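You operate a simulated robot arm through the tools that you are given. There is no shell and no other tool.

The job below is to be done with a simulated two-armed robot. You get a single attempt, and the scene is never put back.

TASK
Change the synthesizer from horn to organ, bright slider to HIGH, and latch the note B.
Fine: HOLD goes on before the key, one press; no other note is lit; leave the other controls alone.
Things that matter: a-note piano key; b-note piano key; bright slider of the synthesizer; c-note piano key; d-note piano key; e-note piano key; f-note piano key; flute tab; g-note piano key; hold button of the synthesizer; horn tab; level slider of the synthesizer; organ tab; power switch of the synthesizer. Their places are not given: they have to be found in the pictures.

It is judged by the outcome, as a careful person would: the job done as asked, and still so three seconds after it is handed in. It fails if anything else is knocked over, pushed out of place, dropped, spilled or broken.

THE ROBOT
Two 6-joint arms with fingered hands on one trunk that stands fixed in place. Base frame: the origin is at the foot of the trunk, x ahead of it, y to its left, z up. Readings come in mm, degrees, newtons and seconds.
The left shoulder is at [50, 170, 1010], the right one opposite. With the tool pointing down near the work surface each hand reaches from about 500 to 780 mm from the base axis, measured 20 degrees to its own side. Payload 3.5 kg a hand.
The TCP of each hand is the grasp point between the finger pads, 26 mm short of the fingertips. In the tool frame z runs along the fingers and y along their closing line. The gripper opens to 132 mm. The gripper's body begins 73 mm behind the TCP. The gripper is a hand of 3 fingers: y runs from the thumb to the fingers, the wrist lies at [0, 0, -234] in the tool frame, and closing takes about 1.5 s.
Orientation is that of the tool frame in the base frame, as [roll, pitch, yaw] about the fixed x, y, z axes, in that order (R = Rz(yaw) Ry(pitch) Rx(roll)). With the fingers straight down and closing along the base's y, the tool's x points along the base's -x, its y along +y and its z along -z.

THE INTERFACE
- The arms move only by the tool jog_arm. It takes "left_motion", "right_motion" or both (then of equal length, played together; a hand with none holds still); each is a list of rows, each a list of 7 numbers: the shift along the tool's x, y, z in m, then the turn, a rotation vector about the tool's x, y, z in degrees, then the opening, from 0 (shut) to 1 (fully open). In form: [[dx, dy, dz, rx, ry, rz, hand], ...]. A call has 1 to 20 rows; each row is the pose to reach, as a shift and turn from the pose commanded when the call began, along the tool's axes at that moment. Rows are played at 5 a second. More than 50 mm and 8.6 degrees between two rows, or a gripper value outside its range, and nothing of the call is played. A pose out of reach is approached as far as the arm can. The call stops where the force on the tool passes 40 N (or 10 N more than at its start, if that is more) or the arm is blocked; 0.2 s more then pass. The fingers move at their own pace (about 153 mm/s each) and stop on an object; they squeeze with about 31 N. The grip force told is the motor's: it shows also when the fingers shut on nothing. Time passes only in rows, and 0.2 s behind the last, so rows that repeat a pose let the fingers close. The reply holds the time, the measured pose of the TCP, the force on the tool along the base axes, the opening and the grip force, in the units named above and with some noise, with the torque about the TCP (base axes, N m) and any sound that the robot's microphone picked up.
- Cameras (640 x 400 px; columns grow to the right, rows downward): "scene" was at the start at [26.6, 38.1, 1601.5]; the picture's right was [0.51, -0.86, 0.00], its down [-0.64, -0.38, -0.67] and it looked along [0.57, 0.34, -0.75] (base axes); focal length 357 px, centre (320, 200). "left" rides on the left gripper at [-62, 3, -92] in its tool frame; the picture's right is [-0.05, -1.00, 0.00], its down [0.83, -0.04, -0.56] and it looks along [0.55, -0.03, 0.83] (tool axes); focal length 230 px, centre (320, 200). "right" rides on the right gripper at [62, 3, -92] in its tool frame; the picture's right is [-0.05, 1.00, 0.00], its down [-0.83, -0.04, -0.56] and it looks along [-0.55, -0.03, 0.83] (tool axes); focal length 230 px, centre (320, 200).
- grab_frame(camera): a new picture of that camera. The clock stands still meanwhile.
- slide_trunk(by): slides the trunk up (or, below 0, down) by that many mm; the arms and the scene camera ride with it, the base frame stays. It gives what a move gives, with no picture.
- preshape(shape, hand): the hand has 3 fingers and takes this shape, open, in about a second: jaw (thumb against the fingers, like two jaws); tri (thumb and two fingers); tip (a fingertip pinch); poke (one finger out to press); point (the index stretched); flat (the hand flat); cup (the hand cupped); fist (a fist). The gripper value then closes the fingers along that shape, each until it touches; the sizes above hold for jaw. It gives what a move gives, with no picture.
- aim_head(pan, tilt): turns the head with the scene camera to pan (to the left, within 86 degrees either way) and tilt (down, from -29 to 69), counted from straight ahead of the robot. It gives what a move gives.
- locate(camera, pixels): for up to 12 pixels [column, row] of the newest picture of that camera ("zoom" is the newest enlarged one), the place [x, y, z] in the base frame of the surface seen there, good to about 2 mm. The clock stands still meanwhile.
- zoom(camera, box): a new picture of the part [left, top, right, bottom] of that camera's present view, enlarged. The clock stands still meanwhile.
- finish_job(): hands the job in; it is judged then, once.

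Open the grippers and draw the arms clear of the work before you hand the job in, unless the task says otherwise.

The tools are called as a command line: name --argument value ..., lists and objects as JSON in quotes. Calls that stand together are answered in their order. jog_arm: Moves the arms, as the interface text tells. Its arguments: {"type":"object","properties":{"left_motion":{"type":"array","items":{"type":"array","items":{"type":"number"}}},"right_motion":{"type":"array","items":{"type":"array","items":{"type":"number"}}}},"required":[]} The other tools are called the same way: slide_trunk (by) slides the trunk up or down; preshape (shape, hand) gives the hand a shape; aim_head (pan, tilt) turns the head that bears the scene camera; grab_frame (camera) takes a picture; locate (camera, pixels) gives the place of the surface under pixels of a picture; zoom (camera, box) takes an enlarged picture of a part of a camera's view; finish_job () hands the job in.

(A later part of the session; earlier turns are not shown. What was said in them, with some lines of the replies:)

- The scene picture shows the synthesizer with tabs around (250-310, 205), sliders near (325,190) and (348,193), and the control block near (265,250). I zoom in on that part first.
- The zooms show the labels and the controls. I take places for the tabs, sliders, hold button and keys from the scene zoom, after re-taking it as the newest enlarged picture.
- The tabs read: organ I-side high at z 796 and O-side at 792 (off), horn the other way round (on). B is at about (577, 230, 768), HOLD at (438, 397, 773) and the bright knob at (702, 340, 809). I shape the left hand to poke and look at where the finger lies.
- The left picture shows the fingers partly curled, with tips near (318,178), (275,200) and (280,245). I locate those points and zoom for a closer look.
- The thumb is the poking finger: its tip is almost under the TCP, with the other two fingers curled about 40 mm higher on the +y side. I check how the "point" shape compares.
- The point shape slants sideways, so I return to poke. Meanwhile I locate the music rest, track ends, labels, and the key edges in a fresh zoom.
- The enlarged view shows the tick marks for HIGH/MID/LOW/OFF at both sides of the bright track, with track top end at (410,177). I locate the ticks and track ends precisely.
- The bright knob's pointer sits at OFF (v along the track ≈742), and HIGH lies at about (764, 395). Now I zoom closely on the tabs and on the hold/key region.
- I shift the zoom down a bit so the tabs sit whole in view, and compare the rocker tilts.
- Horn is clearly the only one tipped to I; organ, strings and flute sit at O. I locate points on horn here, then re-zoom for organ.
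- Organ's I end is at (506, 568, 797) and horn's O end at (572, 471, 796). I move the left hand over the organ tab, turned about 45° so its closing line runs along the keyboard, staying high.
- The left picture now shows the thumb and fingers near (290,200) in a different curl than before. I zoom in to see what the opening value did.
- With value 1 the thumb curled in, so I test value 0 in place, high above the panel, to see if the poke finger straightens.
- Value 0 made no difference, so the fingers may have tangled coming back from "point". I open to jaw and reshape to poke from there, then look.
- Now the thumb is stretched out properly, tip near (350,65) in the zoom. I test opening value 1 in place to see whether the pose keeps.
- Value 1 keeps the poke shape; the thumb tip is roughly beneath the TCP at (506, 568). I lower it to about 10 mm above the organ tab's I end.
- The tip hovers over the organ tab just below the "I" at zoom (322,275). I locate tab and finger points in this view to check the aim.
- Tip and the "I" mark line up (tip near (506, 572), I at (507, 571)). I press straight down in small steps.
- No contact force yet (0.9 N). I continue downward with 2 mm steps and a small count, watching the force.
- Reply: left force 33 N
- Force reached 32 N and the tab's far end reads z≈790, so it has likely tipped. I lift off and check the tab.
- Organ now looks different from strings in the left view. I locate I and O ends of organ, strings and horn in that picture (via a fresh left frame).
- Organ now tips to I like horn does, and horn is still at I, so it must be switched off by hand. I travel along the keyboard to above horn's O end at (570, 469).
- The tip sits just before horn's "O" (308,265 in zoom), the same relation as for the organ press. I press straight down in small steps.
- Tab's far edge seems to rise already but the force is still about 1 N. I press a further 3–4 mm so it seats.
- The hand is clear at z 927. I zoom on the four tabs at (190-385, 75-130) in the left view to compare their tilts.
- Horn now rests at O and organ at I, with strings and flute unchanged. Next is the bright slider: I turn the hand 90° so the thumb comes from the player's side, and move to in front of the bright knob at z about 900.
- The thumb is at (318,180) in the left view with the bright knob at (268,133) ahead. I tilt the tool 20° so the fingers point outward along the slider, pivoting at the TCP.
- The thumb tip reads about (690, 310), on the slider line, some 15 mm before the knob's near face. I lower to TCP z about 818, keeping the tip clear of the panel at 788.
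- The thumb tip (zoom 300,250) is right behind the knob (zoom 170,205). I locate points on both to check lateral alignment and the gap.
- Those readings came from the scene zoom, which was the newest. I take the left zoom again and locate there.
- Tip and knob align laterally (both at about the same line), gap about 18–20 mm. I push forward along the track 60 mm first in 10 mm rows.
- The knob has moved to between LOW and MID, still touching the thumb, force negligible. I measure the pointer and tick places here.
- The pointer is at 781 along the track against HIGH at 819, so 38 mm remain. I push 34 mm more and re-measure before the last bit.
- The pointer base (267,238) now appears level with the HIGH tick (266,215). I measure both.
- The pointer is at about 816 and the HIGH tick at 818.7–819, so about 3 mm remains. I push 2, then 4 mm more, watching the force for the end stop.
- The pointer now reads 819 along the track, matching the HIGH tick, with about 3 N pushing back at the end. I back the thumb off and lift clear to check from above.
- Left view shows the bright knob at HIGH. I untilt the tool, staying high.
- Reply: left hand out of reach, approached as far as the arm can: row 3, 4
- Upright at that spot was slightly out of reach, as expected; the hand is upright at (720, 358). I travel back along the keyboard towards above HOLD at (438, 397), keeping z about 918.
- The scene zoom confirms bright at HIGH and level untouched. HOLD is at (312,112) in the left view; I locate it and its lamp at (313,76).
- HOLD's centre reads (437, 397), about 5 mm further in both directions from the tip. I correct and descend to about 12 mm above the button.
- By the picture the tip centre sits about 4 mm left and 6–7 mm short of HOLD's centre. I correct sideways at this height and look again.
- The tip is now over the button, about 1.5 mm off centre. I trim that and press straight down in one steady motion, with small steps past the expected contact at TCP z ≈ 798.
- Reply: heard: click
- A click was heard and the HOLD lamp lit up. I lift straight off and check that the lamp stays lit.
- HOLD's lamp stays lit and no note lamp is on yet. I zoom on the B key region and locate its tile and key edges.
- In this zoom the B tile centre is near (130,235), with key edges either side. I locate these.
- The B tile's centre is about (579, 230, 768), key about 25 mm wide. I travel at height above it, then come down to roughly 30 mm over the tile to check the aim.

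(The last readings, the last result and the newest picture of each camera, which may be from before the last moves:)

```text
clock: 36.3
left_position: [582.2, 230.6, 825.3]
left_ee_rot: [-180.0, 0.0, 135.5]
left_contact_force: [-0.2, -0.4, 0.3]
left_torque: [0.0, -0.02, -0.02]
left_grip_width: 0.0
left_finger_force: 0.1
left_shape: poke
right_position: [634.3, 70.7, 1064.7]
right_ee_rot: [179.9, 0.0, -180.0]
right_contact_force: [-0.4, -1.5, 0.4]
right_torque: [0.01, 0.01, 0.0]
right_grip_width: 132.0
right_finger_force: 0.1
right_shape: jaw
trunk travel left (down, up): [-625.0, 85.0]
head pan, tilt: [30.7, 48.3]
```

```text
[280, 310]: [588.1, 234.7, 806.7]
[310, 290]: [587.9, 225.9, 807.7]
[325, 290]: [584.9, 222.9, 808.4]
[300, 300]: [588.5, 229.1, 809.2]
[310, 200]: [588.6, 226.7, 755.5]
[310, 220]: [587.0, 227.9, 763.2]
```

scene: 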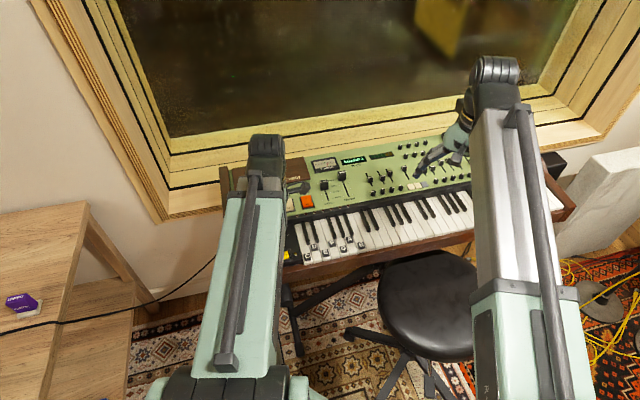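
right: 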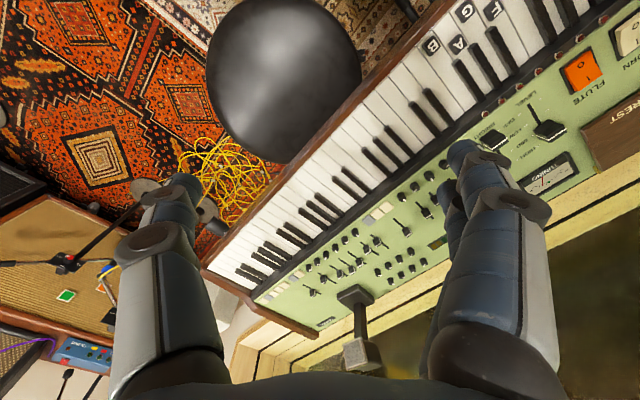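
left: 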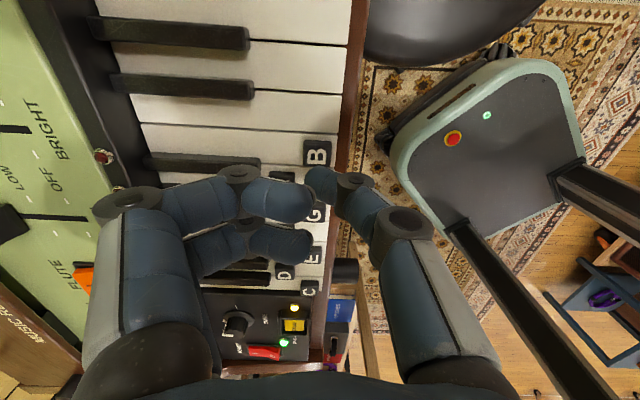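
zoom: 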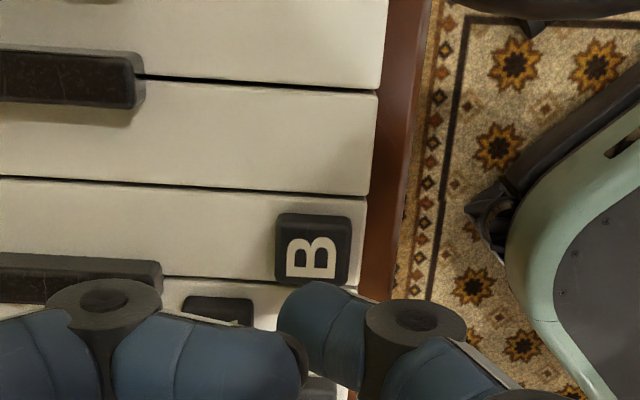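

The tip is about 1 mm off the B tile's centre (tile at zoom (314,248)). I trim and press down in one steady motion, to a few mm past contact, then check the lamps before going deeper.

jog_arm --left_motion '[[0.0015, 0.001, 0.01, 0, 0, 0, 1], [0.0015, 0.001, 0.02, 0, 0, 0, 1], [0.0015, 0.001, 0.027, 0, 0, 0, 1], [0.0015, 0.001, 0.031, 0, 0, 0, 1], [0.0015, 0.001, 0.034, 0, 0, 0, 1], [0.0015, 0.001, 0.036, 0, 0, 0, 1]]'

zoom --camera "left" --box '[200, 60, 440, 210]'

zoom --camera "scene" --box '[290, 190, 410, 265]'

```text
clock: 37.7
left_position: [577.0, 232.3, 786.2]
left_ee_rot: [179.9, 0.0, 135.6]
left_contact_force: [0.3, -1.0, 0.4]
left_torque: [-0.02, 0.02, -0.02]
left_grip_width: 0.0
left_finger_force: 0.1
left_shape: poke
right_position: [633.9, 70.9, 1063.7]
right_ee_rot: [180.0, 0.1, -180.0]
right_contact_force: [0.4, 0.2, -0.3]
right_torque: [0.01, -0.01, -0.02]
right_grip_width: 131.9
right_finger_force: 0.0
right_shape: jaw
trunk travel left (down, up): [-625.0, 85.0]
head pan, tilt: [30.7, 48.3]
heard: click
```

```text
2.67 times, centred on (320, 135) of left
```

zoom: 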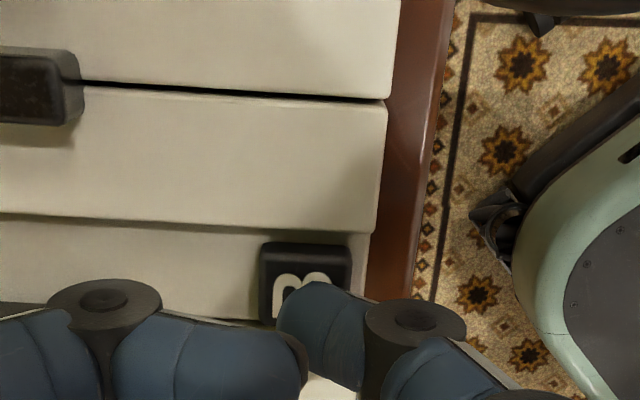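

```text
5.33 times, centred on (350, 228) of scene
```

zoom: 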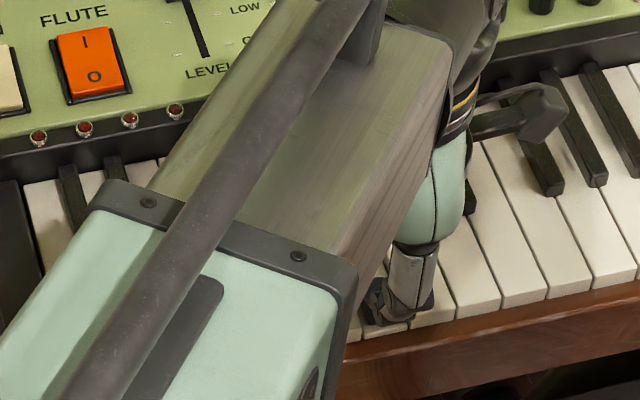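

A click was heard and the B key shows pressed. Before lifting I look at the left frame for the note lamps.

grab_frame --camera "left"

```text
taken
```

left: 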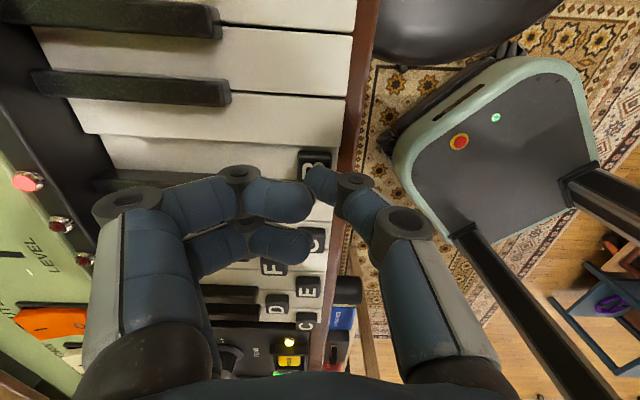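

The topmost note lamp at (28,181) glows bright red while the next ones are dark, so B has sounded. I lift straight up and check the latch.

jog_arm --left_motion '[[0, 0, -0.02, 0, 0, 0, 1], [0, 0, -0.06, 0, 0, 0, 1], [0, 0, -0.1, 0, 0, 0, 1], [0, 0, -0.14, 0, 0, 0, 1], [0, 0, -0.16, 0, 0, 0, 1]]'

grab_frame --camera "left"

```text
clock: 38.9
left_position: [576.3, 233.1, 947.7]
left_ee_rot: [179.9, 0.0, 135.5]
left_contact_force: [-1.1, -0.3, -0.2]
left_torque: [0.02, -0.01, -0.06]
left_grip_width: 0.0
left_finger_force: 0.0
left_shape: poke
right_position: [635.3, 72.5, 1063.3]
right_ee_rot: [-180.0, 0.0, -180.0]
right_contact_force: [-0.1, 0.3, 0.3]
right_torque: [-0.03, 0.01, -0.01]
right_grip_width: 131.7
right_finger_force: 0.1
right_shape: jaw
trunk travel left (down, up): [-625.0, 85.0]
head pan, tilt: [30.7, 48.3]
```

```text
taken
```

left: 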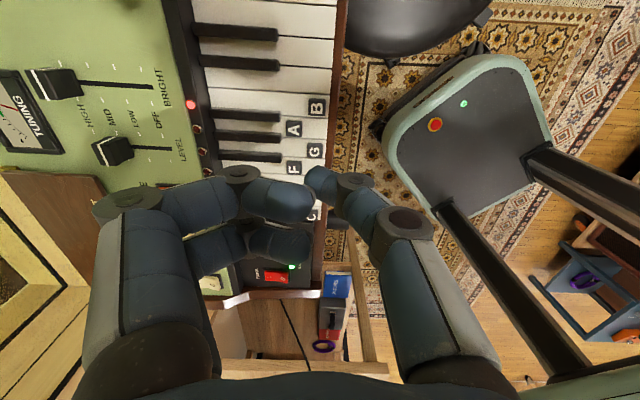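

B's lamp at (190,104) stays lit alone with the finger off. I raise the hand and swing it back to its starting place, away from the synthesizer.

jog_arm --left_motion '[[0, 0, -0.045, 0, 0, 0, 1], [0, 0, -0.09, 0, 0, 0, 1], [0, 0, -0.135, 0, 0, 0, 1], [0, 0, -0.18, 0, 0, 0, 1], [0.0396, 0.012, -0.19, 0, 0, -5.5, 1], [0.0792, 0.024, -0.19, 0, 0, -11, 1], [0.1188, 0.036, -0.19, 0, 0, -16.7, 1], [0.1584, 0.048, -0.19, 0, 0, -22.3, 1], [0.198, 0.06, -0.19, 0, 0, -28, 1], [0.2376, 0.072, -0.19, 0, 0, -33.6, 1], [0.2772, 0.084, -0.19, 0, 0, -39.2, 1], [0.3167, 0.0953, -0.19, 0, 0, -44.6, 1], [0.3167, 0.0953, -0.19, 0, 0, -44.6, 1]]'

preshape --hand "left" --shape "jaw"

grab_frame --camera "scene"

zoom --camera "scene" --box '[225, 140, 385, 280]'

grab_frame --camera "left"

```text
clock: 41.7
left_position: [419.6, 517.7, 1138.0]
left_ee_rot: [-180.0, 0.1, -179.8]
left_contact_force: [-0.6, -0.1, -0.4]
left_torque: [0.03, 0.01, -0.02]
left_grip_width: 0.2
left_finger_force: 0.1
left_shape: poke
right_position: [634.9, 71.2, 1064.0]
right_ee_rot: [180.0, 0.0, 180.0]
right_contact_force: [-1.3, -0.1, -0.1]
right_torque: [-0.01, -0.04, -0.02]
right_grip_width: 132.2
right_finger_force: 0.1
right_shape: jaw
trunk travel left (down, up): [-625.0, 85.0]
head pan, tilt: [30.7, 48.3]
```

```text
clock: 42.6
left_position: [418.8, 517.3, 1136.6]
left_ee_rot: [-180.0, 0.1, -179.9]
left_contact_force: [0.7, 0.3, -0.5]
left_torque: [-0.01, 0.0, -0.03]
left_grip_width: 131.9
left_finger_force: 0.1
left_shape: jaw
right_position: [634.9, 72.7, 1063.7]
right_ee_rot: [-180.0, 0.0, -179.9]
right_contact_force: [0.1, 0.4, -0.4]
right_torque: [0.0, 0.02, 0.02]
right_grip_width: 132.1
right_finger_force: 0.0
right_shape: jaw
trunk travel left (down, up): [-625.0, 85.0]
head pan, tilt: [30.7, 48.3]
```

```text
taken
```

scene: 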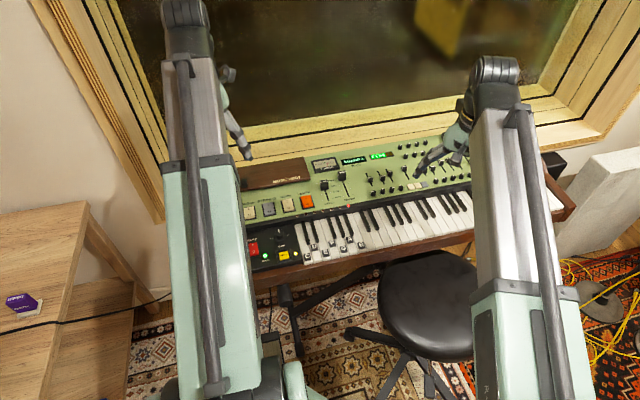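

```text
2.86 times, centred on (305, 210) of scene
```

zoom: 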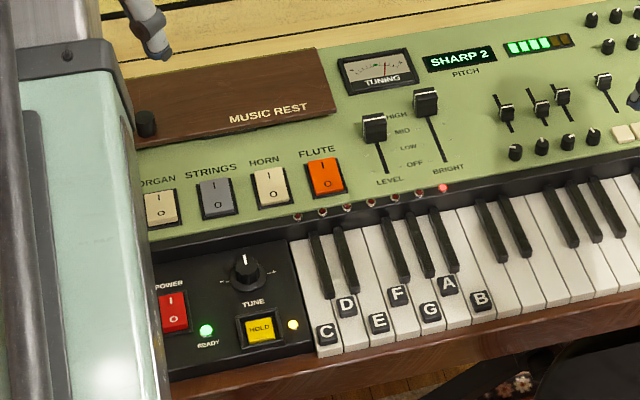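

```text
taken
```

left: 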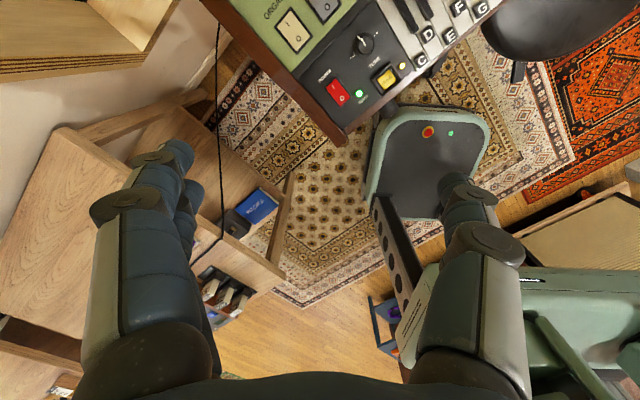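

B's lamp alone is lit at zoom (443,187) and HOLD's lamp is on. I check the tabs and sliders once more closely before handing in.

zoom --camera "scene" --box '[236, 188, 316, 238]'

zoom --camera "scene" --box '[300, 160, 364, 200]'

locate --camera "zoom" --pixels '[[240, 215], [435, 120], [425, 130], [460, 179], [370, 197]]'

zoom --camera "scene" --box '[295, 180, 375, 230]'

```text
8.00 times, centred on (276, 213) of scene
```

zoom: 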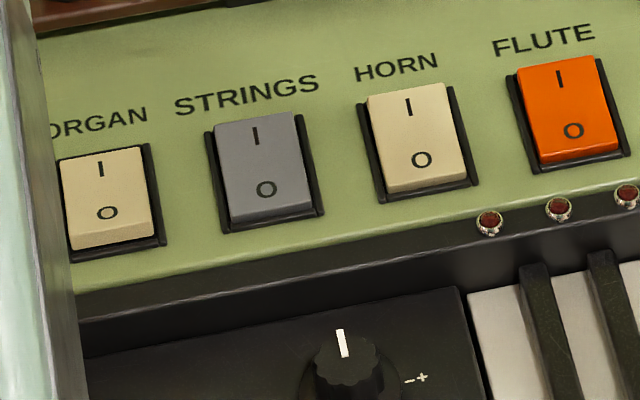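

```text
10.00 times, centred on (332, 180) of scene
```

zoom: 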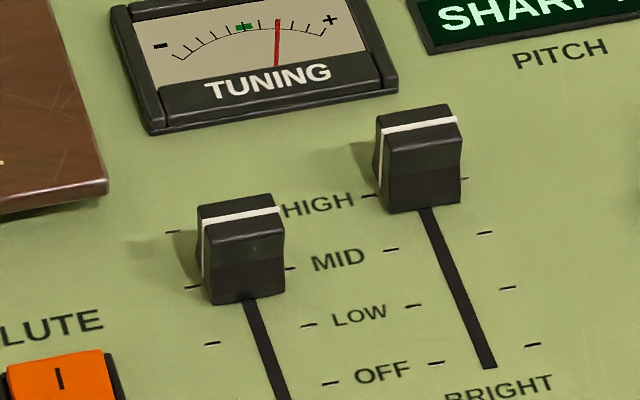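

```text
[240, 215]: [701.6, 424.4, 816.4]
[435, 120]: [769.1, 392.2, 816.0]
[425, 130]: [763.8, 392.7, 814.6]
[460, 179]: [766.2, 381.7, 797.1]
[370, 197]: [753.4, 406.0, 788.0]
```

```text
8.00 times, centred on (335, 205) of scene
```

zoom: 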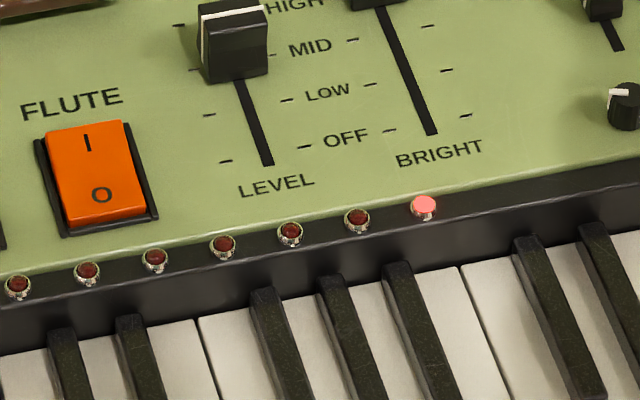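

Everything reads as asked: organ at I, horn at O, strings and flute at O, bright at HIGH (pointer level with the tick), level still at MID, HOLD lamp on and only B's lamp lit. The arms are clear and open, so I hand the job in.

finish_job

```text
The job is handed in.
```

The synthesizer is now on organ with horn switched off, the bright slider is at HIGH, and note B is latched. I've handed the job in.

- **Tabs:** organ is at I and horn is at O. Strings and flute are still off.
- **Bright slider:** its pointer lines up with the HIGH mark, within about 2 mm.
- **Hold and note:** I pressed HOLD once and its lamp came on, then pressed B once. B's lamp stayed lit after I lifted off, and the other six note lamps are dark.
- **Other controls:** I didn't touch the level slider (still at MID), the power switch or the tune knob.

Both grippers are open and the arms are clear of the synthesizer. Nothing looked knocked or moved in the last pictures.
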